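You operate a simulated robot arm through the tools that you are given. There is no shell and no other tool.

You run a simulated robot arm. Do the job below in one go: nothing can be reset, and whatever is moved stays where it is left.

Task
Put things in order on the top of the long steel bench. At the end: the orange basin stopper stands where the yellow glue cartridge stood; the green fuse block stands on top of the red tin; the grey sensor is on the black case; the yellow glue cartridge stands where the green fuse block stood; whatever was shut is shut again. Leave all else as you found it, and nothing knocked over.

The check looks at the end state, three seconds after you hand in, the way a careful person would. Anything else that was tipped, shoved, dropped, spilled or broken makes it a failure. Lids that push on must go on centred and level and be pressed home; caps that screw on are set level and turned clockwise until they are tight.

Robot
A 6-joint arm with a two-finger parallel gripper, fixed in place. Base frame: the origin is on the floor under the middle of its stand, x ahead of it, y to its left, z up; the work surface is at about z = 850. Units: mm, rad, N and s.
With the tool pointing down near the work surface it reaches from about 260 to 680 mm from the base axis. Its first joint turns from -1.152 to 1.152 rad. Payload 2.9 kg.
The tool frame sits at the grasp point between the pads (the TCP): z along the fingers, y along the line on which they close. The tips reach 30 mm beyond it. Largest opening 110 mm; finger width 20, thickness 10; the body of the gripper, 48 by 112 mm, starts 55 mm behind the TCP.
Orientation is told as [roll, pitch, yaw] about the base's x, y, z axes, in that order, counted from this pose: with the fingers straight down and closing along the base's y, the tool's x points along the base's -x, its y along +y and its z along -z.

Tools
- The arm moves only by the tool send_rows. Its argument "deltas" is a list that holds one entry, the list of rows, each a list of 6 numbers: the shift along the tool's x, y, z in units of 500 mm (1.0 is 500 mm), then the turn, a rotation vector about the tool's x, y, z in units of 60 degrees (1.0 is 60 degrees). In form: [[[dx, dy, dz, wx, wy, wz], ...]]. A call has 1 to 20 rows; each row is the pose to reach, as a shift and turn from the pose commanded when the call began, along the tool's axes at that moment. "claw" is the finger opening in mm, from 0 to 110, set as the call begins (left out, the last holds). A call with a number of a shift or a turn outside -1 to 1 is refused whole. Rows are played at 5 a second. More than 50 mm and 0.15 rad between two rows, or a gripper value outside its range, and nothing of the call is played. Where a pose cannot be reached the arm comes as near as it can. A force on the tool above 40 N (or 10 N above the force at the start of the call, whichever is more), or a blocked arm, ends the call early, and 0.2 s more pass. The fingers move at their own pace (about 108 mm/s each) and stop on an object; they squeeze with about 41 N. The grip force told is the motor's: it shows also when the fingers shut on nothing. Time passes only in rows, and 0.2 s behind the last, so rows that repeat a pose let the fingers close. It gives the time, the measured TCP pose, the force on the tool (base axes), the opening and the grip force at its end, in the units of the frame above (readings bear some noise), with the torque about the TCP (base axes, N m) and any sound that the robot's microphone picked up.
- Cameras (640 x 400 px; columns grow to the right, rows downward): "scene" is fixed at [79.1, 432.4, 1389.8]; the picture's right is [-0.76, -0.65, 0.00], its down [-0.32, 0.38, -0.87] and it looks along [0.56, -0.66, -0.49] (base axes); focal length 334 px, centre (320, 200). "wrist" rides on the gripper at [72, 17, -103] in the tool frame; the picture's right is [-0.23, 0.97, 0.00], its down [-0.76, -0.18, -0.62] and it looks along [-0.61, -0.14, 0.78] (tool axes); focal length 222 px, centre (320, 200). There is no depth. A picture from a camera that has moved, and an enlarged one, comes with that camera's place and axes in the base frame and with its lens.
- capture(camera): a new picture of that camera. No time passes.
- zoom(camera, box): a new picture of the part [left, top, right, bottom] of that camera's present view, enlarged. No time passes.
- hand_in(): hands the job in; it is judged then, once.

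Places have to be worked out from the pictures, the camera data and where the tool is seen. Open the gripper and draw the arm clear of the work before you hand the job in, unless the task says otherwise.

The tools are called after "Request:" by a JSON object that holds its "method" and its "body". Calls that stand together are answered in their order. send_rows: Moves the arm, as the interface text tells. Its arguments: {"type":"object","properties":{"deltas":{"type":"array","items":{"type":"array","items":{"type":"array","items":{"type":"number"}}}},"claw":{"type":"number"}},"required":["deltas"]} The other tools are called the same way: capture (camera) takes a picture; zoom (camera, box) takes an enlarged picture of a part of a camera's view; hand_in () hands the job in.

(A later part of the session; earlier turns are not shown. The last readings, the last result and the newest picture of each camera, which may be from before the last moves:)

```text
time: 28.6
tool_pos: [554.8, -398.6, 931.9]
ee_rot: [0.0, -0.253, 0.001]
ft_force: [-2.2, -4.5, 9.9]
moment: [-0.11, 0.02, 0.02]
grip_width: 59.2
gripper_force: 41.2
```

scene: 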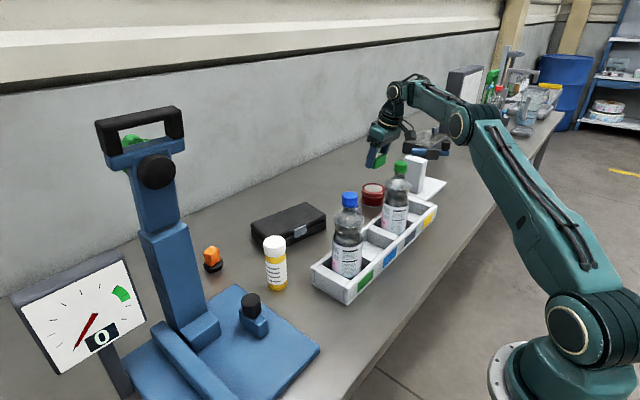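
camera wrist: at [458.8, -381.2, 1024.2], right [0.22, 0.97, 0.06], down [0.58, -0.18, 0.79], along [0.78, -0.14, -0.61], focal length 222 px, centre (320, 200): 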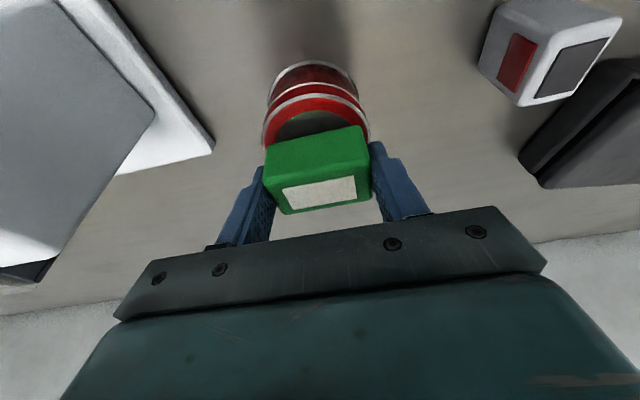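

Still about 9 N, so I ease off another 1 mm.

Request:
{"method": "send_rows", "body": {"deltas": [[[-0.0003, 0, -0.001, 0, 0, 0], [-0.0005, 0, -0.002, 0, 0, 0], [-0.0005, 0, -0.002, 0, 0, 0]]], "claw": 20}}

Request:
{"method": "zoom", "body": {"camera": "scene", "box": [360, 160, 400, 195]}}

Request:
{"method": "capture", "body": {"camera": "wrist"}}

```text
time: 29.4
tool_pos: [554.4, -397.5, 933.0]
ee_rot: [-0.001, -0.25, 0.001]
ft_force: [1.7, 1.5, 5.1]
moment: [-0.05, -0.11, 0.03]
grip_width: 59.4
gripper_force: 40.9
```

```text
11.43 times, centred on (380, 178) of scene
camera zoom: at [79.0, 432.5, 1389.8], right [-0.76, -0.65, 0.0], down [-0.32, 0.38, -0.87], along [0.56, -0.66, -0.49], focal length 3818 px, centre (-366, 457)
```

zoom: 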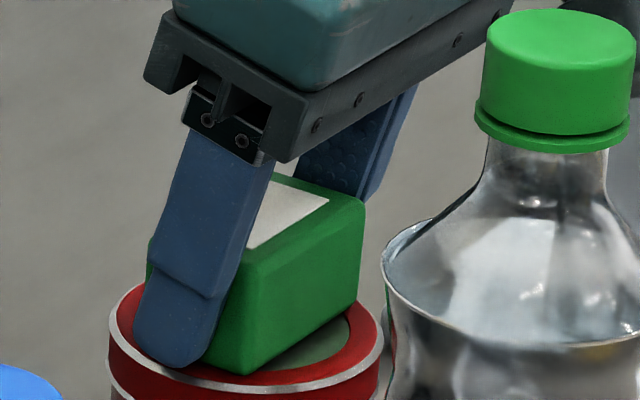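

```text
taken
camera wrist: at [459.5, -381.2, 1015.0], right [0.22, 0.97, 0.06], down [0.58, -0.18, 0.79], along [0.78, -0.14, -0.61], focal length 222 px, centre (320, 200)
```

wrist: 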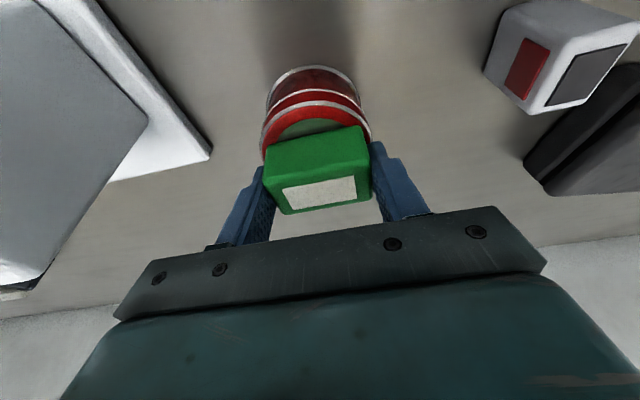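

Only a light 5 N remains and the fuse sits flat and centred. I open the fingers moderately.

Request:
{"method": "send_rows", "body": {"deltas": [[[-0.0001, 0, -0.0005, 0, 0, 0], [-0.0001, 0, -0.0005, 0, 0, 0], [-0.0001, 0, -0.0005, 0, 0, 0]]], "claw": 76}}

Request:
{"method": "zoom", "body": {"camera": "scene", "box": [360, 160, 400, 195]}}

Request:
{"method": "capture", "body": {"camera": "wrist"}}

```text
time: 30.2
tool_pos: [554.8, -399.7, 932.5]
ee_rot: [0.0, -0.251, -0.001]
ft_force: [0.9, -1.1, 0.7]
moment: [0.0, -0.01, -0.05]
grip_width: 75.8
gripper_force: 0.1
```

```text
11.43 times, centred on (380, 178) of scene
camera zoom: at [79.1, 432.4, 1389.8], right [-0.76, -0.65, 0.0], down [-0.32, 0.38, -0.87], along [0.56, -0.66, -0.49], focal length 3818 px, centre (-366, 457)
```

zoom: 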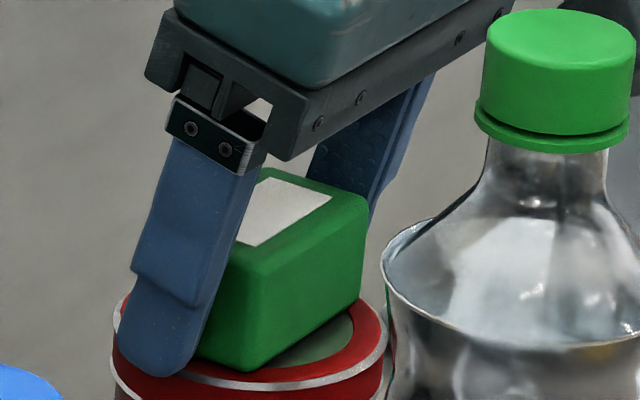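

```text
taken
camera wrist: at [459.4, -381.7, 1015.3], right [0.22, 0.97, 0.06], down [0.58, -0.18, 0.79], along [0.78, -0.14, -0.61], focal length 222 px, centre (320, 200)
```

wrist: 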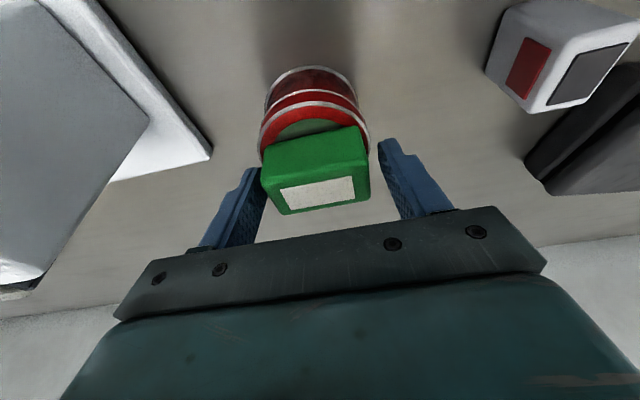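

The fuse is released and stands on the tin. I open wider for clearance and then rise straight up slowly.

Request:
{"method": "send_rows", "body": {"deltas": [[[0, 0, 0, 0, 0, 0], [0, 0, 0, 0, 0, 0], [-0.002, 0, -0.0078, 0, 0, 0], [-0.006, 0, -0.0235, 0, 0, 0], [-0.012, 0, -0.047, 0, 0, 0], [-0.02, 0, -0.0784, 0, 0, 0], [-0.03, 0, -0.1176, 0, 0, 0], [-0.042, 0, -0.1648, 0, 0, 0], [-0.054, 0, -0.2118, 0, 0, 0]]], "claw": 96}}

Request:
{"method": "zoom", "body": {"camera": "scene", "box": [345, 150, 425, 210]}}

Request:
{"method": "capture", "body": {"camera": "wrist"}}

```text
time: 32.2
tool_pos: [550.3, -400.0, 1030.0]
ee_rot: [0.0, -0.25, 0.002]
ft_force: [0.4, -0.2, -0.2]
moment: [-0.01, 0.02, -0.01]
grip_width: 96.0
gripper_force: 0.1
out of reach, approached as far as the arm can: row 9
```

```text
6.67 times, centred on (385, 180) of scene
camera zoom: at [79.1, 432.4, 1389.8], right [-0.76, -0.65, 0.0], down [-0.32, 0.38, -0.87], along [0.56, -0.66, -0.49], focal length 2227 px, centre (-113, 333)
```

zoom: 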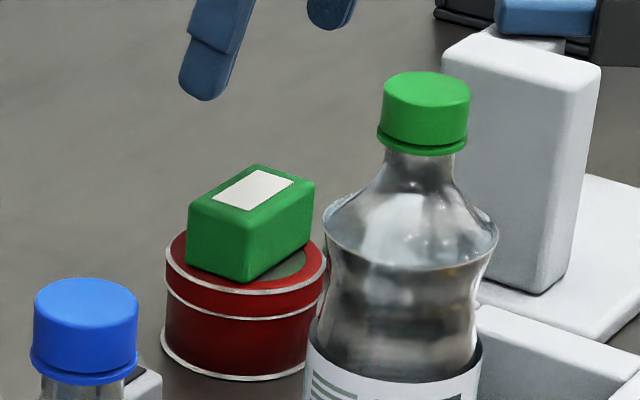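

```text
taken
camera wrist: at [454.8, -381.9, 1112.8], right [0.22, 0.97, 0.06], down [0.58, -0.18, 0.79], along [0.78, -0.14, -0.61], focal length 222 px, centre (320, 200)
```

wrist: 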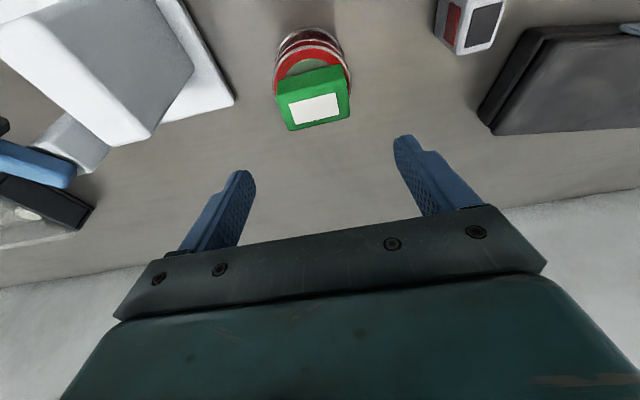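

The fuse stands cleanly on the tin. Next is the sensor near (543, -252). To keep the wrist camera away from the green-capped bottle, I'll straighten the tool, move above the sensor, and yaw -90° so the fingers close along x.

Request:
{"method": "send_rows", "body": {"deltas": [[[0, 0.02, -0.0219, 0, 0.06, 0], [0.0016, 0.06, -0.0219, 0, 0.12, 0], [0.0032, 0.11, -0.0219, 0, 0.18, 0], [0.0048, 0.17, -0.0219, 0, 0.239, 0], [0.0048, 0.23, -0.0219, 0, 0.239, 0], [0.0048, 0.28, -0.0219, 0, 0.239, 0], [0.0048, 0.29, -0.0219, 0, 0.239, 0]]], "claw": 70}}

Request:
{"method": "send_rows", "body": {"deltas": [[[0, 0, 0, 0, 0, 0.125], [0, 0, 0, 0, 0, 0.25], [0, 0, 0, 0, 0, 0.375], [0, 0, 0, 0, 0, 0.5], [0, 0, 0, 0, 0, 0.625], [0, 0, 0, 0, 0, 0.75], [0, 0, 0, 0, 0, 0.75]]], "claw": 70}}

Request:
{"method": "capture", "body": {"camera": "wrist"}}

Request:
{"method": "capture", "body": {"camera": "scene"}}

```text
time: 33.8
tool_pos: [545.8, -253.8, 1038.3]
ee_rot: [0.0, 0.0, -0.001]
ft_force: [-0.4, 0.4, 0.0]
moment: [-0.01, -0.01, 0.0]
grip_width: 70.0
gripper_force: 0.0
out of reach, approached as far as the arm can: row 1
```

```text
time: 35.4
tool_pos: [547.7, -254.0, 1037.7]
ee_rot: [-0.002, 0.0, -0.789]
ft_force: [-0.6, -0.3, 0.2]
moment: [0.0, -0.02, -0.02]
grip_width: 69.9
gripper_force: 0.0
```

```text
taken
camera wrist: at [507.6, -189.9, 1141.8], right [0.85, 0.53, 0.0], down [0.41, -0.67, 0.62], along [0.33, -0.53, -0.78], focal length 222 px, centre (320, 200)
```

wrist: 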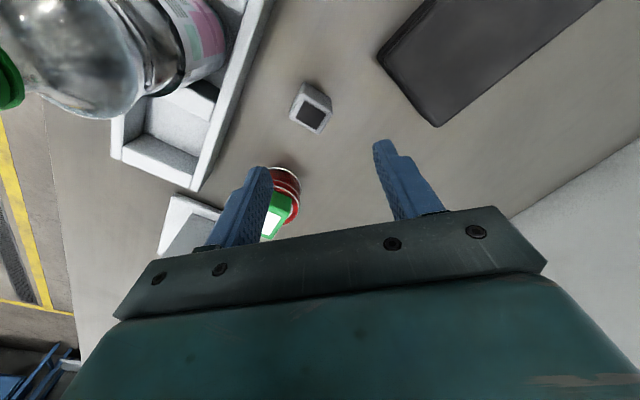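

```text
taken
```

scene: 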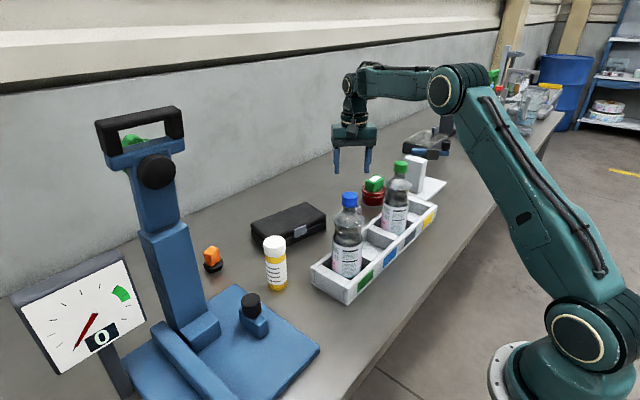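

Yaw works. I turn the remaining 45° and then measure the sensor and case.

Request:
{"method": "send_rows", "body": {"deltas": [[[0, 0, 0, 0, 0, 0.125], [0, 0, 0, 0, 0, 0.25], [0, 0, 0, 0, 0, 0.375], [0, 0, 0, 0, 0, 0.5], [0, 0, 0, 0, 0, 0.625], [0, 0, 0, 0, 0, 0.75], [0, 0, 0, 0, 0, 0.75]]], "claw": 70}}

Request:
{"method": "capture", "body": {"camera": "wrist"}}

Request:
{"method": "zoom", "body": {"camera": "wrist", "box": [260, 50, 420, 150]}}

```text
time: 37.0
tool_pos: [547.1, -255.1, 1038.9]
ee_rot: [0.001, -0.001, -1.573]
ft_force: [-0.4, 0.6, 0.3]
moment: [0.0, 0.01, 0.0]
grip_width: 69.9
gripper_force: 0.1
```

```text
taken
camera wrist: at [563.8, -181.4, 1142.1], right [0.97, -0.23, 0.0], down [-0.18, -0.76, 0.62], along [-0.14, -0.61, -0.78], focal length 222 px, centre (320, 200)
```

wrist: 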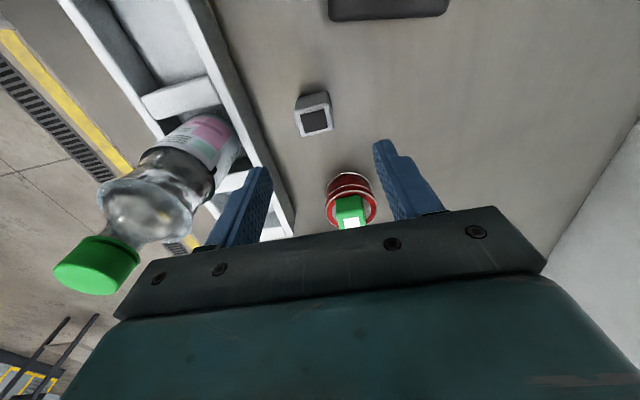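

```text
4.00 times, centred on (340, 100) of wrist
camera zoom: at [563.8, -181.4, 1142.1], right [0.97, -0.23, 0.0], down [-0.18, -0.76, 0.62], along [-0.14, -0.61, -0.78], focal length 888 px, centre (240, 600)
```

zoom: 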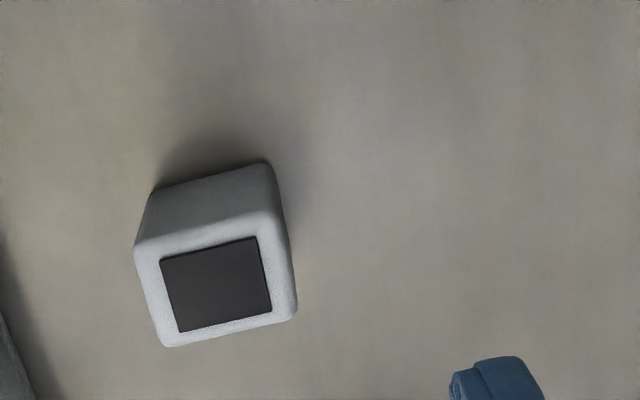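

The sensor is about 37×27×55 mm, centred at (539.7, -258) with its top at z≈905. Before grasping, I take a clean look at the case.

Request:
{"method": "send_rows", "body": {"deltas": [[[0.04, 0.013, 0, 0, 0, 0], [0.1, 0.032, 0, 0, 0, 0], [0.17, 0.055, 0, 0, 0, 0], [0.24, 0.078, 0, 0, 0, 0], [0.31, 0.1, 0, 0, 0, 0], [0.37, 0.12, 0, 0, 0, 0], [0.39, 0.126, 0, 0, 0, 0], [0.39, 0.126, 0, 0, 0, 0]]], "claw": 70}}

Request:
{"method": "capture", "body": {"camera": "wrist"}}

Request:
{"method": "zoom", "body": {"camera": "scene", "box": [230, 180, 350, 260]}}

```text
time: 38.8
tool_pos: [610.0, -59.9, 1037.7]
ee_rot: [0.0, -0.001, -1.57]
ft_force: [0.2, -0.9, -0.5]
moment: [-0.03, -0.02, 0.0]
grip_width: 70.2
gripper_force: 0.0
```

```text
taken
camera wrist: at [626.8, 14.2, 1140.5], right [0.97, -0.23, 0.0], down [-0.18, -0.76, 0.62], along [-0.14, -0.61, -0.78], focal length 222 px, centre (320, 200)
```

wrist: 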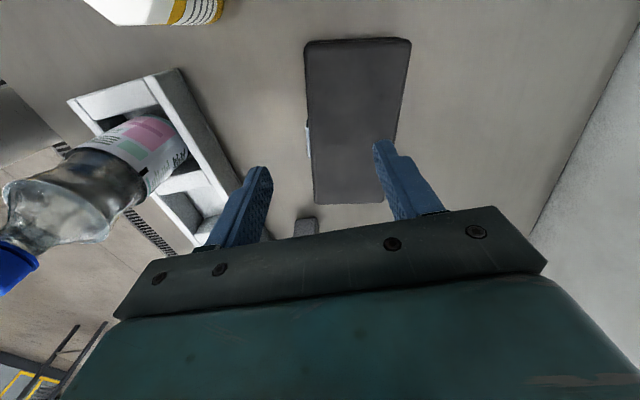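

```text
5.00 times, centred on (290, 220) of scene
camera zoom: at [79.1, 432.4, 1389.8], right [-0.76, -0.65, 0.0], down [-0.32, 0.38, -0.87], along [0.56, -0.66, -0.49], focal length 1670 px, centre (470, 100)
```

zoom: 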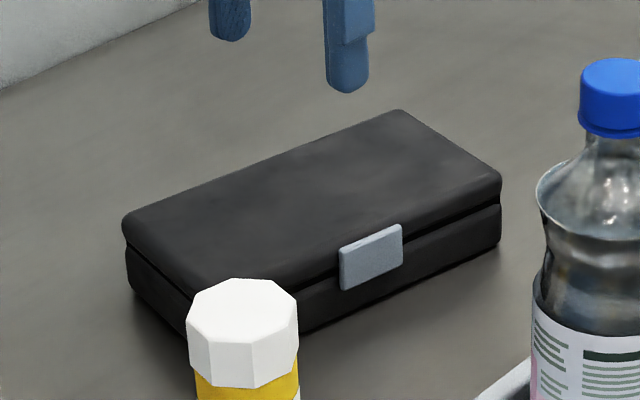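

The case top spans about 189×97 mm, centred near (638, -99). I go back above the sensor and descend to z≈925 with opening 70.

Request:
{"method": "send_rows", "body": {"deltas": [[[-0.04, -0.0142, 0, 0, 0, 0], [-0.11, -0.039, 0, 0, 0, 0], [-0.19, -0.0675, 0, 0, 0, 0], [-0.27, -0.096, 0, 0, 0, 0], [-0.34, -0.121, 0, 0, 0, 0], [-0.39, -0.1385, 0, 0, 0, 0], [-0.396, -0.1406, 0, 0, 0, 0], [-0.396, -0.1406, 0.05, 0, 0, 0], [-0.396, -0.1406, 0.11, 0, 0, 0], [-0.396, -0.1406, 0.17, 0, 0, 0], [-0.396, -0.1406, 0.21, 0, 0, 0], [-0.396, -0.1406, 0.225, 0, 0, 0], [-0.396, -0.1406, 0.225, 0, 0, 0]]], "claw": 70}}

Request:
{"method": "capture", "body": {"camera": "wrist"}}

Request:
{"method": "capture", "body": {"camera": "scene"}}

```text
time: 41.6
tool_pos: [539.2, -258.1, 926.0]
ee_rot: [-0.001, -0.001, -1.57]
ft_force: [-0.3, 0.0, 0.6]
moment: [-0.03, -0.01, 0.01]
grip_width: 70.1
gripper_force: 0.1
```

```text
taken
camera wrist: at [555.8, -184.4, 1029.4], right [0.97, -0.23, 0.0], down [-0.18, -0.76, 0.62], along [-0.14, -0.61, -0.78], focal length 222 px, centre (320, 200)
```

wrist: 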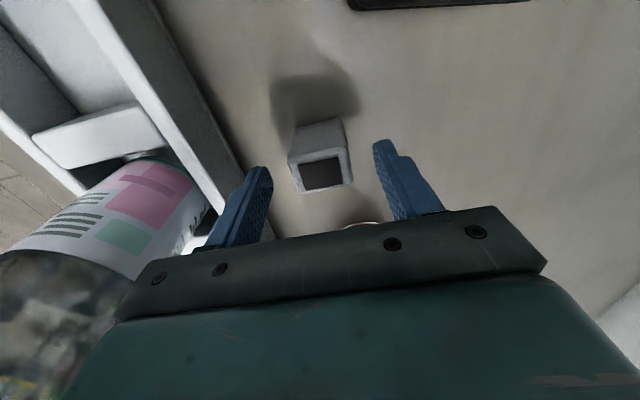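

```text
taken
```

scene: 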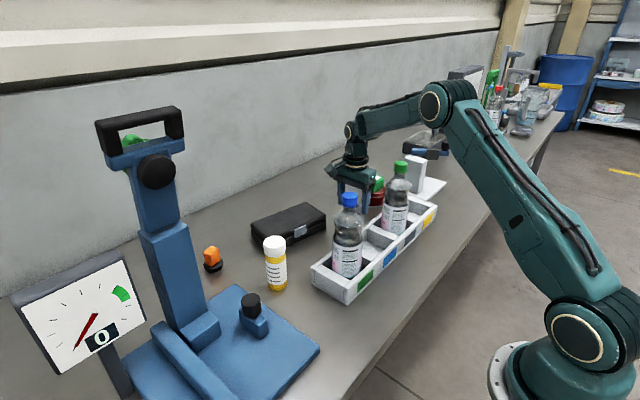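

The sensor sits between the fingers as computed. I descend to z≈887 and close on it.

Request:
{"method": "send_rows", "body": {"deltas": [[[-0.001, 0.001, 0.02, 0, 0, 0], [-0.002, 0.0016, 0.045, 0, 0, 0], [-0.002, 0.0016, 0.067, 0, 0, 0], [-0.002, 0.0016, 0.078, 0, 0, 0], [-0.002, 0.0016, 0.078, 0, 0, 0]]], "claw": 70}}

Request:
{"method": "send_rows", "body": {"deltas": [[[0, 0, 0, 0, 0, 0], [0, 0, 0, 0, 0, 0], [0, 0, 0, 0, 0, 0], [0, 0, 0, 0, 0, 0], [0, 0, 0, 0, 0, 0]]], "claw": 15}}

Request:
{"method": "capture", "body": {"camera": "wrist"}}

```text
time: 42.8
tool_pos: [539.8, -257.9, 888.0]
ee_rot: [-0.001, 0.0, -1.571]
ft_force: [-0.2, 0.4, -0.7]
moment: [0.02, -0.01, -0.02]
grip_width: 70.2
gripper_force: 0.0
```

```text
time: 44.0
tool_pos: [540.2, -257.4, 886.8]
ee_rot: [0.001, 0.0, -1.572]
ft_force: [0.0, -0.3, -0.5]
moment: [0.03, 0.01, 0.0]
grip_width: 39.2
gripper_force: 41.3
```

```text
taken
camera wrist: at [556.5, -185.0, 991.3], right [0.97, -0.23, 0.0], down [-0.18, -0.76, 0.62], along [-0.14, -0.61, -0.78], focal length 222 px, centre (320, 200)
```

wrist: 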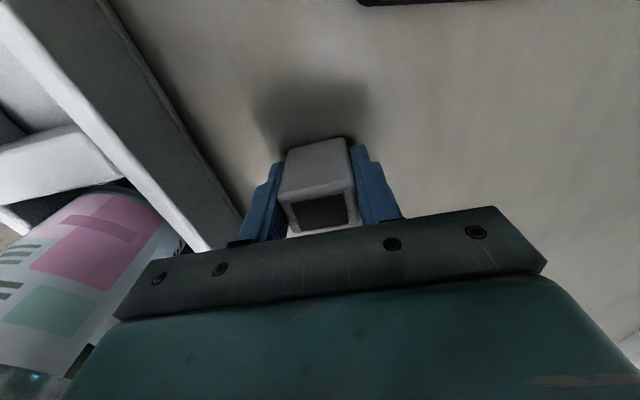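

The sensor is gripped at 39 mm. I make a small slow test lift.

Request:
{"method": "send_rows", "body": {"deltas": [[[0, 0, -0.004, 0, 0, 0], [0, 0, -0.008, 0, 0, 0], [0, 0, -0.014, 0, 0, 0], [0, 0, -0.024, 0, 0, 0], [0, 0, -0.024, 0, 0, 0]]], "claw": 15}}

Request:
{"method": "capture", "body": {"camera": "wrist"}}

```text
time: 45.2
tool_pos: [539.7, -258.4, 899.6]
ee_rot: [0.0, 0.001, -1.572]
ft_force: [-0.1, -0.8, -0.5]
moment: [-0.01, 0.03, 0.03]
grip_width: 39.2
gripper_force: 40.9
```

```text
taken
camera wrist: at [556.5, -184.9, 1002.9], right [0.97, -0.23, 0.0], down [-0.18, -0.76, 0.62], along [-0.14, -0.61, -0.78], focal length 222 px, centre (320, 200)
```

wrist: 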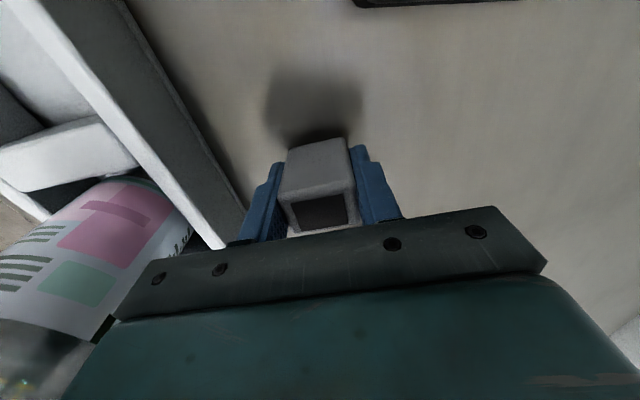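

The sensor is held. I lift it to z≈990 and carry it over the case centre.

Request:
{"method": "send_rows", "body": {"deltas": [[[0, 0, -0.02, 0, 0, 0], [0, 0, -0.05, 0, 0, 0], [0, 0, -0.08, 0, 0, 0], [0, 0, -0.11, 0, 0, 0], [0, 0, -0.14, 0, 0, 0], [0, 0, -0.17, 0, 0, 0], [0.01, 0.006, -0.18, 0, 0, 0], [0.04, 0.024, -0.18, 0, 0, 0], [0.08, 0.0485, -0.18, 0, 0, 0], [0.12, 0.073, -0.18, 0, 0, 0], [0.16, 0.097, -0.18, 0, 0, 0], [0.2, 0.1215, -0.18, 0, 0, 0], [0.24, 0.1457, -0.18, 0, 0, 0], [0.28, 0.17, -0.18, 0, 0, 0], [0.31, 0.188, -0.18, 0, 0, 0], [0.318, 0.193, -0.18, 0, 0, 0], [0.318, 0.193, -0.18, 0, 0, 0]]], "claw": 15}}

Request:
{"method": "capture", "body": {"camera": "wrist"}}

Request:
{"method": "zoom", "body": {"camera": "scene", "box": [230, 140, 350, 260]}}

```text
time: 48.8
tool_pos: [637.1, -98.6, 988.9]
ee_rot: [0.0, 0.0, -1.57]
ft_force: [-0.9, 0.4, -0.8]
moment: [0.05, -0.01, -0.01]
grip_width: 39.1
gripper_force: 41.4
```

```text
taken
camera wrist: at [653.9, -25.3, 1093.0], right [0.97, -0.23, 0.0], down [-0.18, -0.76, 0.62], along [-0.14, -0.61, -0.78], focal length 222 px, centre (320, 200)
```

wrist: 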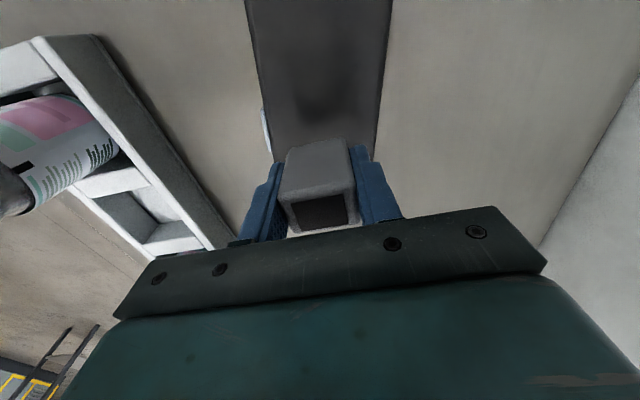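

```text
3.33 times, centred on (290, 200) of scene
camera zoom: at [79.1, 432.4, 1389.8], right [-0.76, -0.65, 0.0], down [-0.32, 0.38, -0.87], along [0.56, -0.66, -0.49], focal length 1114 px, centre (420, 200)
```

zoom: 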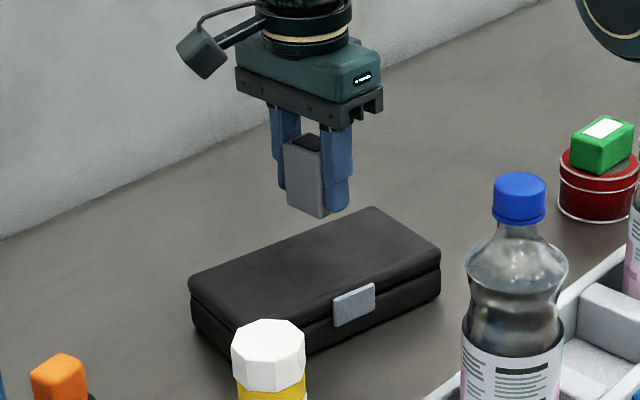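

The sensor hangs over the case. I descend to z≈940 and look at the gap.

Request:
{"method": "send_rows", "body": {"deltas": [[[0, 0, 0.02, 0, 0, 0], [0, 0, 0.045, 0, 0, 0], [0, 0, 0.07, 0, 0, 0], [0, 0, 0.09, 0, 0, 0], [0, 0, 0.097, 0, 0, 0], [0, 0, 0.097, 0, 0, 0]]], "claw": 15}}

Request:
{"method": "zoom", "body": {"camera": "scene", "box": [250, 170, 330, 240]}}

```text
time: 50.2
tool_pos: [635.4, -100.0, 940.8]
ee_rot: [0.0, 0.0, -1.571]
ft_force: [0.3, 0.7, -1.3]
moment: [0.02, -0.03, -0.01]
grip_width: 39.1
gripper_force: 41.0
```

```text
5.71 times, centred on (290, 205) of scene
camera zoom: at [79.1, 432.4, 1389.8], right [-0.76, -0.65, 0.0], down [-0.32, 0.38, -0.87], along [0.56, -0.66, -0.49], focal length 1909 px, centre (491, 171)
```

zoom: 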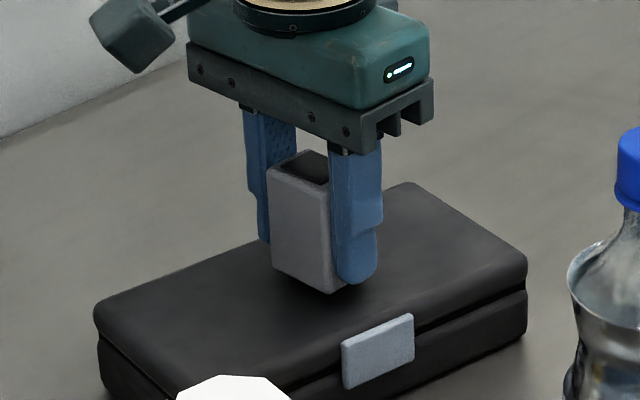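

Still a small gap. I lower in roughly 1.5 mm rows and watch the force.

Request:
{"method": "send_rows", "body": {"deltas": [[[0, 0, 0.003, 0, 0, 0], [0, 0, 0.006, 0, 0, 0], [0, 0, 0.009, 0, 0, 0], [0, 0, 0.012, 0, 0, 0], [0, 0, 0.012, 0, 0, 0]]], "claw": 15}}

Request:
{"method": "zoom", "body": {"camera": "scene", "box": [270, 190, 320, 230]}}

```text
time: 51.4
tool_pos: [636.8, -99.9, 937.3]
ee_rot: [0.006, -0.001, -1.571]
ft_force: [-7.3, -0.8, 26.6]
moment: [-0.01, 0.56, 0.02]
grip_width: 39.2
gripper_force: 41.0
```

```text
10.00 times, centred on (295, 210) of scene
camera zoom: at [78.4, 432.4, 1389.9], right [-0.76, -0.65, 0.0], down [-0.32, 0.38, -0.87], along [0.56, -0.66, -0.49], focal length 3341 px, centre (570, 100)
```

zoom: 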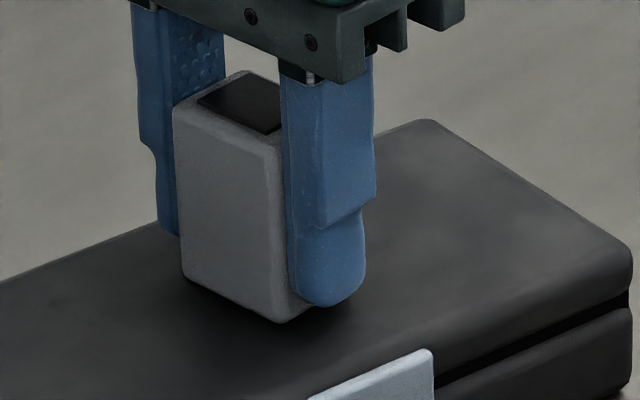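

Contact, with 26 N, so the case top is at z≈901. I ease off 2.5 mm.

Request:
{"method": "send_rows", "body": {"deltas": [[[0, 0, -0.0025, 0, 0, 0], [0, 0, -0.005, 0, 0, 0], [0, 0, -0.005, 0, 0, 0]]], "claw": 15}}

Request:
{"method": "zoom", "body": {"camera": "scene", "box": [270, 190, 320, 230]}}

```text
time: 52.2
tool_pos: [637.1, -98.9, 938.6]
ee_rot: [0.005, 0.001, -1.57]
ft_force: [4.0, -2.4, 15.3]
moment: [-0.06, -0.08, 0.0]
grip_width: 39.1
gripper_force: 41.4
```

```text
10.00 times, centred on (295, 210) of scene
camera zoom: at [78.9, 432.4, 1389.9], right [-0.76, -0.65, 0.0], down [-0.32, 0.38, -0.87], along [0.56, -0.66, -0.49], focal length 3341 px, centre (570, 100)
```

zoom: 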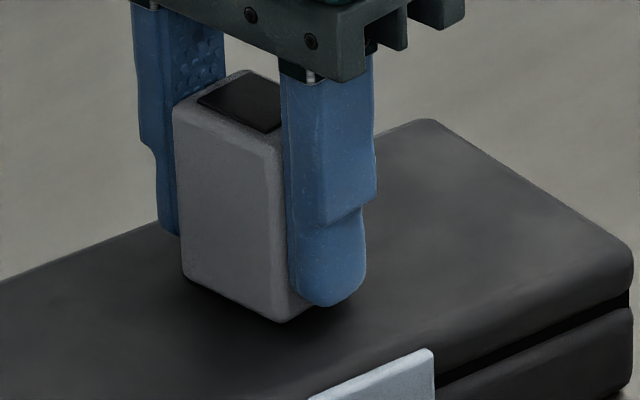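

Still 15 N, so I ease off another 1.5 mm.

Request:
{"method": "send_rows", "body": {"deltas": [[[0, 0, -0.0015, 0, 0, 0], [0, 0, -0.003, 0, 0, 0], [0, 0, -0.003, 0, 0, 0]]], "claw": 15}}

```text
time: 53.0
tool_pos: [635.1, -99.2, 937.7]
ee_rot: [-0.003, -0.002, -1.571]
ft_force: [0.8, 0.0, 4.1]
moment: [-0.01, -0.11, -0.02]
grip_width: 39.3
gripper_force: 41.3
```

4 N remains. I open the fingers to 65 and check the sensor stands.

Request:
{"method": "send_rows", "body": {"deltas": [[[0, 0, -0.0005, 0, 0, 0], [0, 0, -0.0005, 0, 0, 0], [0, 0, -0.0005, 0, 0, 0]]], "claw": 65}}

Request:
{"method": "zoom", "body": {"camera": "scene", "box": [250, 170, 330, 240]}}

Request:
{"method": "capture", "body": {"camera": "wrist"}}

```text
time: 53.8
tool_pos: [636.6, -98.3, 938.6]
ee_rot: [-0.001, -0.002, -1.571]
ft_force: [-1.0, 0.2, 0.8]
moment: [-0.05, -0.02, 0.0]
grip_width: 64.9
gripper_force: 0.1
```

```text
5.71 times, centred on (290, 205) of scene
camera zoom: at [79.1, 432.4, 1389.8], right [-0.76, -0.65, 0.0], down [-0.32, 0.38, -0.87], along [0.56, -0.66, -0.49], focal length 1909 px, centre (491, 171)
```

zoom: 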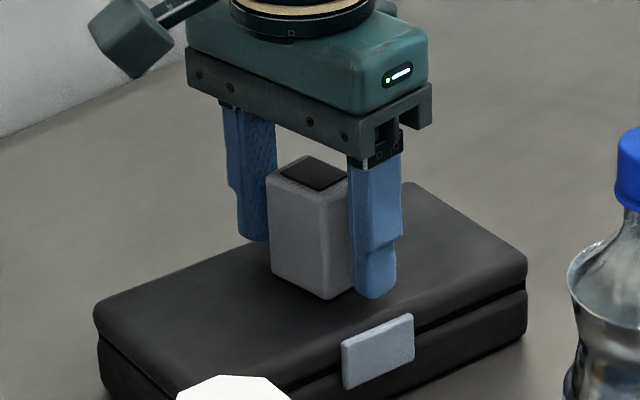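

```text
taken
camera wrist: at [653.3, -25.7, 1041.8], right [0.97, -0.23, 0.0], down [-0.18, -0.76, 0.62], along [-0.14, -0.61, -0.78], focal length 222 px, centre (320, 200)
```

wrist: 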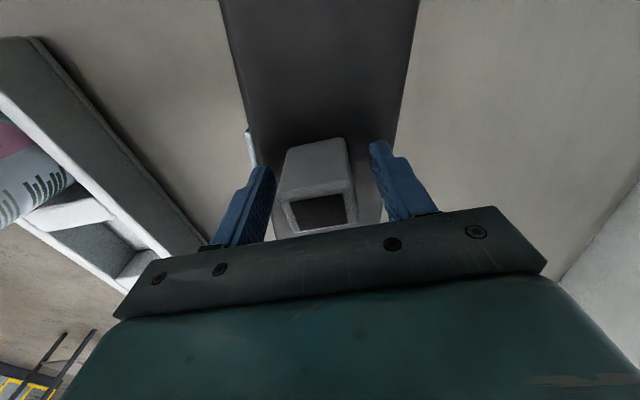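

The sensor stands on the case. I rise straight up.

Request:
{"method": "send_rows", "body": {"deltas": [[[0, 0, -0.01, 0, 0, 0], [0, 0, -0.03, 0, 0, 0], [0, 0, -0.06, 0, 0, 0], [0, 0, -0.1, 0, 0, 0], [0, 0, -0.15, 0, 0, 0], [0, 0, -0.2, 0, 0, 0], [0, 0, -0.2, 0, 0, 0]]], "claw": 70}}

Request:
{"method": "capture", "body": {"camera": "scene"}}

Request:
{"method": "capture", "body": {"camera": "wrist"}}

```text
time: 55.4
tool_pos: [636.9, -98.7, 1040.2]
ee_rot: [0.001, -0.001, -1.571]
ft_force: [0.0, -0.4, -0.5]
moment: [-0.02, 0.02, -0.01]
grip_width: 70.2
gripper_force: 0.1
```

```text
taken
```

scene: 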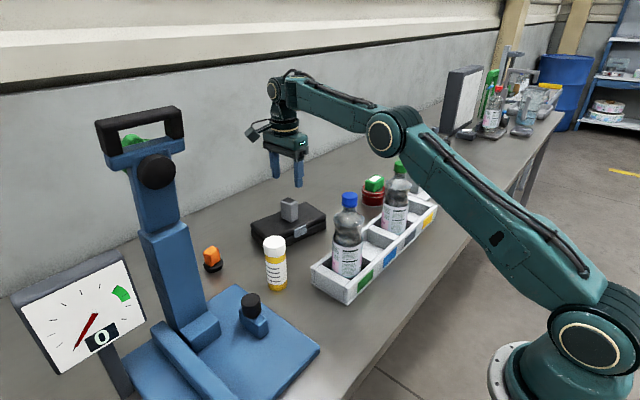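

```text
taken
camera wrist: at [654.1, -25.6, 1143.4], right [0.97, -0.23, 0.0], down [-0.18, -0.76, 0.62], along [-0.14, -0.61, -0.78], focal length 222 px, centre (320, 200)
```

wrist: 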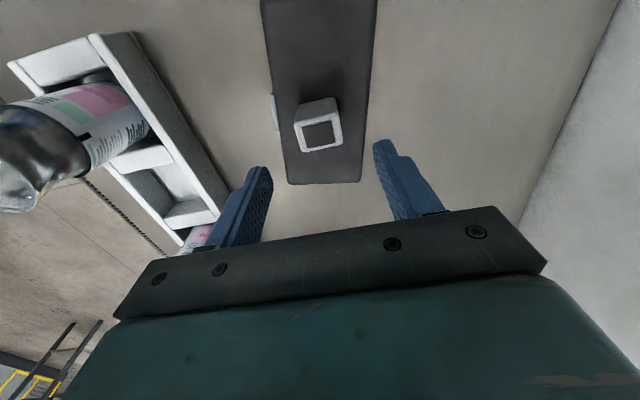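

The sensor is done. Now I move to the glue cartridge at about (517, 62), yawing back to 0 on the way.

Request:
{"method": "send_rows", "body": {"deltas": [[[0.02, -0.015, -0.01, 0, 0, -0.125], [0.05, -0.04, -0.03, 0, 0, -0.25], [0.08, -0.06, -0.05, 0, 0, -0.375], [0.11, -0.08, -0.06, 0, 0, -0.5], [0.14, -0.105, -0.06, 0, 0, -0.625], [0.16, -0.12, -0.06, 0, 0, -0.75], [0.16, -0.12, -0.06, 0, 0, -0.75]]], "claw": 80}}

Request:
{"method": "send_rows", "body": {"deltas": [[[0.03, 0.005, 0, 0, 0, -0.125], [0.07, 0.01, 0, 0, 0, -0.25], [0.11, 0.015, 0, 0, 0, -0.375], [0.15, 0.02, 0, 0, 0, -0.5], [0.18, 0.025, 0, 0, 0, -0.625], [0.198, 0.0283, 0, 0, 0, -0.75], [0.198, 0.0283, 0, 0, 0, -0.75]]], "claw": 80}}

Request:
{"method": "capture", "body": {"camera": "wrist"}}

Request:
{"method": "capture", "body": {"camera": "scene"}}

```text
time: 57.0
tool_pos: [577.7, -19.6, 1067.4]
ee_rot: [0.0, 0.001, -0.784]
ft_force: [0.2, 0.2, -0.2]
moment: [-0.01, 0.02, 0.03]
grip_width: 80.0
gripper_force: 0.1
```

```text
time: 58.6
tool_pos: [516.9, 60.6, 1068.3]
ee_rot: [-0.002, -0.001, 0.001]
ft_force: [-0.6, -0.1, 0.0]
moment: [0.0, -0.05, -0.03]
grip_width: 80.0
gripper_force: 0.1
```

```text
taken
camera wrist: at [443.8, 78.3, 1172.4], right [0.23, 0.97, 0.0], down [0.76, -0.18, 0.62], along [0.61, -0.14, -0.78], focal length 222 px, centre (320, 200)
```

wrist: 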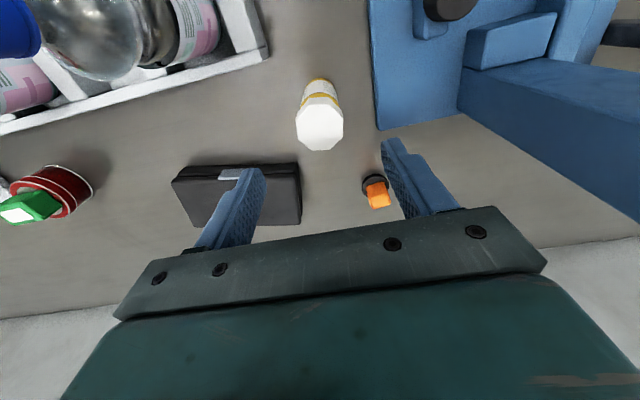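

```text
taken
```

scene: 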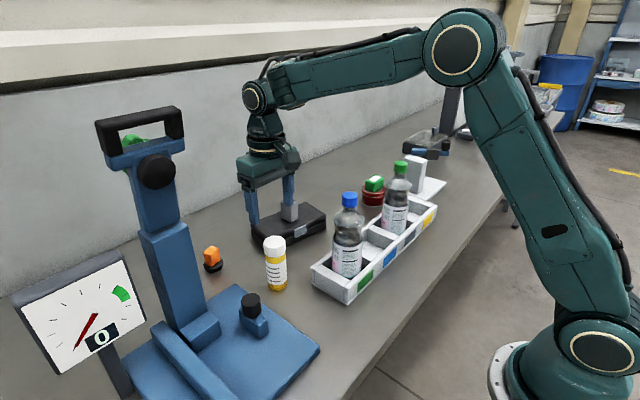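

I zoom in to measure the glue cartridge and stopper accurately.

Request:
{"method": "zoom", "body": {"camera": "wrist", "box": [270, 65, 370, 165]}}

Request:
{"method": "zoom", "body": {"camera": "wrist", "box": [340, 150, 420, 220]}}

Request:
{"method": "zoom", "body": {"camera": "scene", "box": [190, 220, 300, 300]}}

```text
4.00 times, centred on (320, 115) of wrist
camera zoom: at [443.8, 78.3, 1172.4], right [0.23, 0.97, 0.0], down [0.76, -0.18, 0.62], along [0.61, -0.14, -0.78], focal length 888 px, centre (320, 540)
```

zoom: 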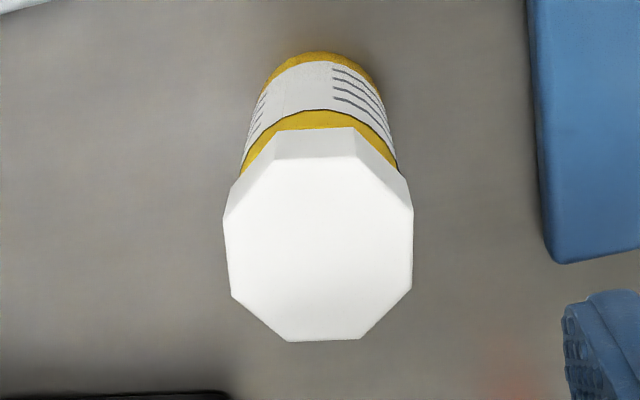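

```text
5.71 times, centred on (380, 185) of wrist
camera zoom: at [443.8, 78.3, 1172.4], right [0.23, 0.97, 0.0], down [0.76, -0.18, 0.62], along [0.61, -0.14, -0.78], focal length 1269 px, centre (-23, 286)
```

zoom: 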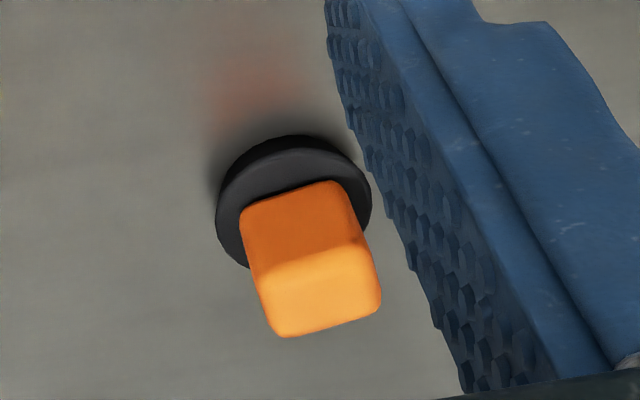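

```text
5.00 times, centred on (245, 260) of scene
camera zoom: at [79.1, 432.4, 1389.8], right [-0.76, -0.65, 0.0], down [-0.32, 0.38, -0.87], along [0.56, -0.66, -0.49], focal length 1670 px, centre (695, -100)
```

zoom: 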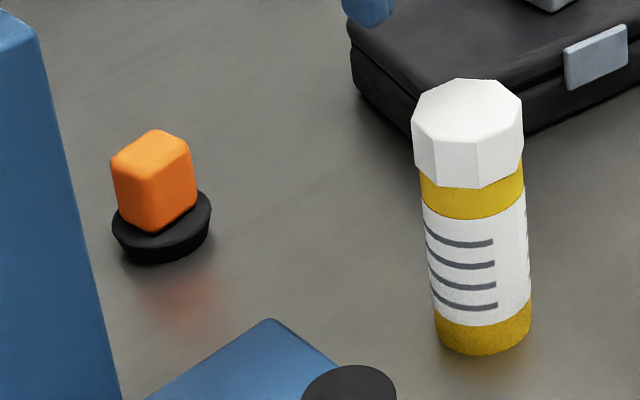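

The glue's cap is an octagon (42.7 mm across flats, rotated about -10°), centred at (518, 61.5). I'll yaw -10° to grip across the flats and first descend to z≈985 to verify.

Request:
{"method": "send_rows", "body": {"deltas": [[[-0.0022, 0.0018, 0.03, 0, 0, 0.08], [-0.0022, 0.0018, 0.07, 0, 0, 0.167], [-0.0022, 0.0018, 0.12, 0, 0, 0.167], [-0.0022, 0.0018, 0.155, 0, 0, 0.167], [-0.0022, 0.0018, 0.166, 0, 0, 0.167], [-0.0022, 0.0018, 0.166, 0, 0, 0.167]]], "claw": 80}}

Request:
{"method": "capture", "body": {"camera": "wrist"}}

Request:
{"method": "zoom", "body": {"camera": "scene", "box": [190, 180, 350, 300]}}

```text
time: 60.0
tool_pos: [516.4, 61.6, 985.1]
ee_rot: [0.002, -0.001, -0.174]
ft_force: [-1.4, 0.4, -0.3]
moment: [0.01, 0.04, -0.05]
grip_width: 79.9
gripper_force: 0.0
```

```text
taken
camera wrist: at [448.0, 91.8, 1088.6], right [0.39, 0.92, 0.0], down [0.72, -0.31, 0.62], along [0.57, -0.25, -0.78], focal length 222 px, centre (320, 200)
```

wrist: 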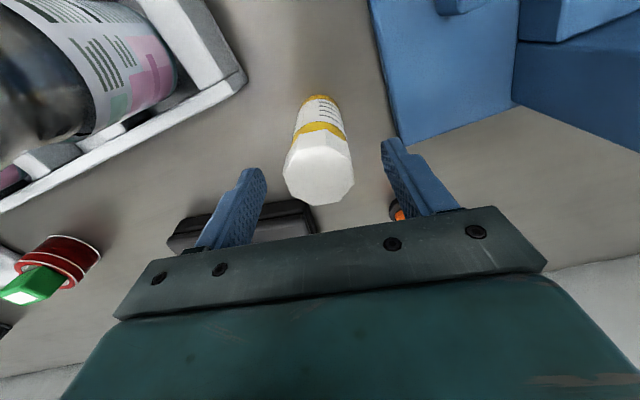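

```text
3.33 times, centred on (270, 240) of scene
camera zoom: at [79.1, 432.4, 1389.8], right [-0.76, -0.65, 0.0], down [-0.32, 0.38, -0.87], along [0.56, -0.66, -0.49], focal length 1114 px, centre (487, 67)
```

zoom: 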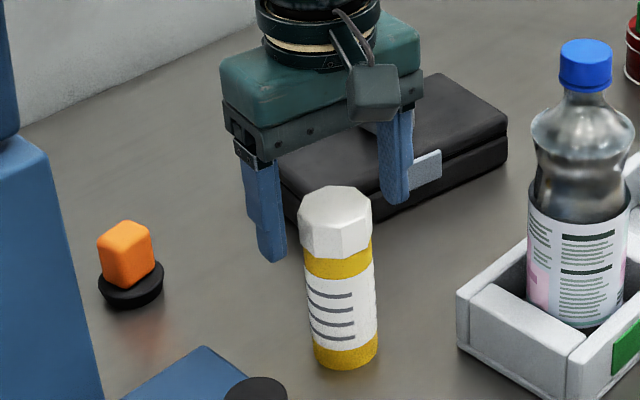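

The cap is centred between the fingers. I descend to z≈924 and close.

Request:
{"method": "send_rows", "body": {"deltas": [[[-0.002, 0.0003, 0.03, 0, 0, 0], [-0.002, 0.0003, 0.065, 0, 0, 0], [-0.002, 0.0003, 0.1, 0, 0, 0], [-0.002, 0.0003, 0.122, 0, 0, 0], [-0.002, 0.0003, 0.122, 0, 0, 0]]], "claw": 80}}

Request:
{"method": "capture", "body": {"camera": "wrist"}}

Request:
{"method": "zoom", "body": {"camera": "scene", "box": [210, 190, 330, 300]}}

```text
time: 61.2
tool_pos: [518.3, 60.9, 924.6]
ee_rot: [0.0, 0.001, -0.175]
ft_force: [0.3, -0.6, -0.3]
moment: [0.02, 0.02, 0.01]
grip_width: 80.1
gripper_force: 0.1
```

```text
taken
camera wrist: at [450.5, 91.1, 1028.4], right [0.39, 0.92, 0.0], down [0.72, -0.31, 0.62], along [0.57, -0.24, -0.78], focal length 222 px, centre (320, 200)
```

wrist: 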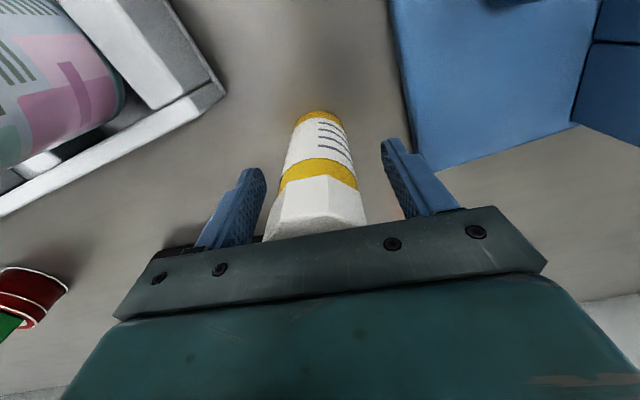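

```text
3.64 times, centred on (270, 245) of scene
camera zoom: at [79.1, 432.4, 1389.8], right [-0.76, -0.65, 0.0], down [-0.32, 0.38, -0.87], along [0.56, -0.66, -0.49], focal length 1215 px, centre (502, 36)
```

zoom: 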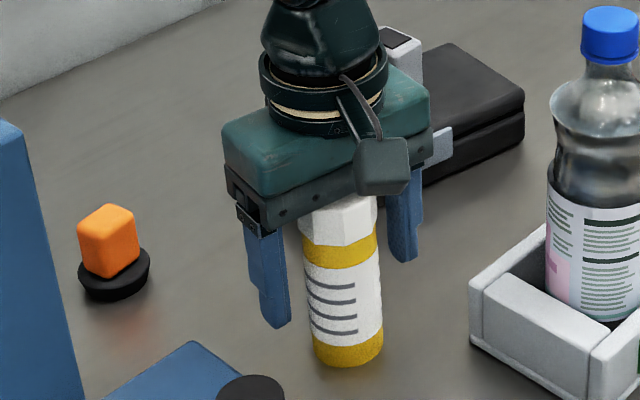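

The glue sits centred with no contact. I close the fingers.

Request:
{"method": "send_rows", "body": {"deltas": [[[0, 0, 0, 0, 0, 0], [0, 0, 0, 0, 0, 0], [0, 0, 0, 0, 0, 0], [0, 0, 0, 0, 0, 0], [0, 0, 0, 0, 0, 0]]], "claw": 20}}

Request:
{"method": "capture", "body": {"camera": "wrist"}}

Request:
{"method": "zoom", "body": {"camera": "scene", "box": [210, 190, 330, 300]}}

```text
time: 62.4
tool_pos: [518.9, 60.1, 925.0]
ee_rot: [0.0, 0.001, -0.175]
ft_force: [-0.9, -0.1, 1.3]
moment: [-0.1, 0.06, -0.01]
grip_width: 43.4
gripper_force: 41.0
```

```text
taken
camera wrist: at [450.5, 91.1, 1028.7], right [0.39, 0.92, 0.0], down [0.72, -0.31, 0.62], along [0.57, -0.24, -0.78], focal length 222 px, centre (320, 200)
```

wrist: 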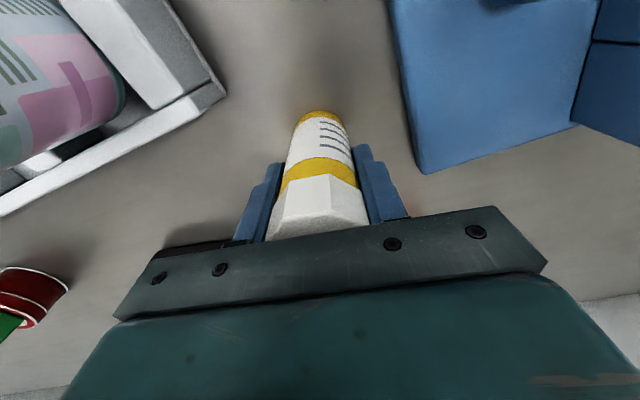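

```text
3.64 times, centred on (270, 245) of scene
camera zoom: at [79.0, 432.3, 1389.9], right [-0.76, -0.65, 0.0], down [-0.32, 0.38, -0.87], along [0.56, -0.66, -0.49], focal length 1215 px, centre (502, 36)
```

zoom: 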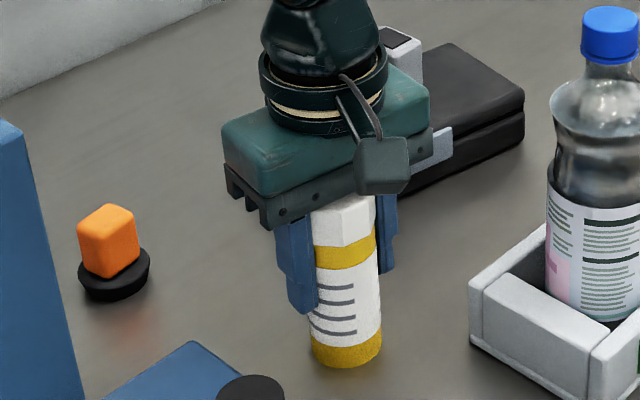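

It is gripped at 43.4. I do a slow test lift.

Request:
{"method": "send_rows", "body": {"deltas": [[[0, 0, -0.003, 0, 0, 0], [0, 0, -0.007, 0, 0, 0], [0, 0, -0.012, 0, 0, 0], [0, 0, -0.02, 0, 0, 0], [0, 0, -0.03, 0, 0, 0], [0, 0, -0.03, 0, 0, 0]]], "claw": 20}}

Request:
{"method": "zoom", "body": {"camera": "scene", "box": [210, 190, 330, 300]}}

Request:
{"method": "capture", "body": {"camera": "wrist"}}

```text
time: 63.8
tool_pos: [519.5, 60.4, 938.7]
ee_rot: [0.002, 0.0, -0.174]
ft_force: [0.5, 0.1, -2.4]
moment: [-0.01, 0.04, 0.01]
grip_width: 43.3
gripper_force: 41.2
```

```text
3.64 times, centred on (270, 245) of scene
camera zoom: at [79.1, 432.4, 1389.8], right [-0.76, -0.65, 0.0], down [-0.32, 0.38, -0.87], along [0.56, -0.66, -0.49], focal length 1215 px, centre (502, 36)
```

zoom: 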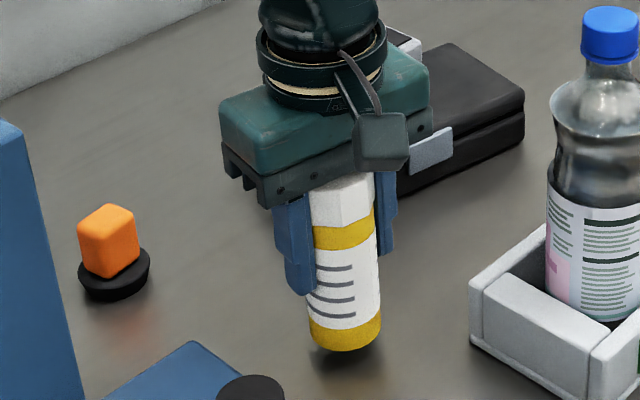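

```text
taken
camera wrist: at [450.3, 91.2, 1043.1], right [0.39, 0.92, 0.0], down [0.72, -0.31, 0.62], along [0.57, -0.24, -0.78], focal length 222 px, centre (320, 200)
```

wrist: 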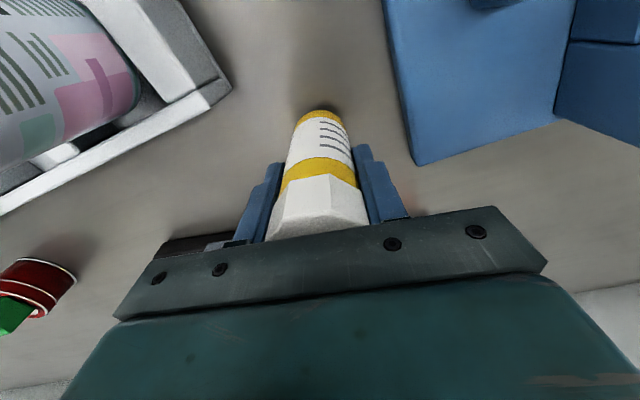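

The glue lifts as one piece. I raise it to TCP z≈1170 so its bottom (z≈1095) clears everything.

Request:
{"method": "send_rows", "body": {"deltas": [[[0, 0, -0.02, 0, 0, 0], [0, 0, -0.05, 0, 0, 0], [0, 0, -0.085, 0, 0, 0], [0, 0, -0.12, 0, 0, 0], [0, 0, -0.155, 0, 0, 0], [0, 0, -0.19, 0, 0, 0], [0, 0, -0.225, 0, 0, 0], [0, 0, -0.26, 0, 0, 0], [0, 0, -0.295, 0, 0, 0], [0, 0, -0.33, 0, 0, 0], [0, 0, -0.365, 0, 0, 0], [0, 0, -0.4, 0, 0, 0], [0, 0, -0.43, 0, 0, 0], [0, 0, -0.455, 0, 0, 0], [0, 0, -0.462, 0, 0, 0], [0, 0, -0.462, 0, 0, 0]]], "claw": 20}}

Request:
{"method": "capture", "body": {"camera": "scene"}}

```text
time: 67.2
tool_pos: [518.3, 62.0, 1171.5]
ee_rot: [0.001, 0.002, -0.175]
ft_force: [0.3, 0.3, -2.0]
moment: [-0.02, -0.01, 0.0]
grip_width: 43.3
gripper_force: 41.1
```

```text
taken
```

scene: 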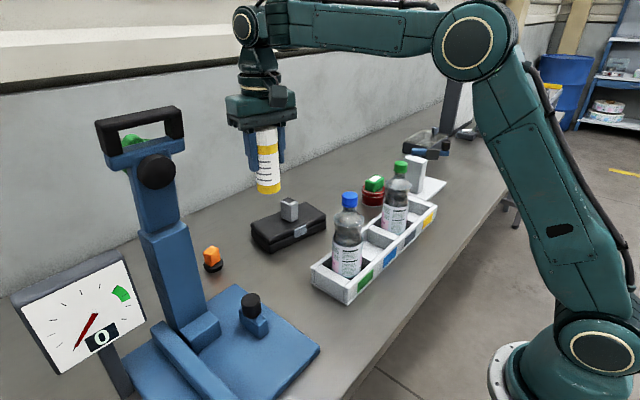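

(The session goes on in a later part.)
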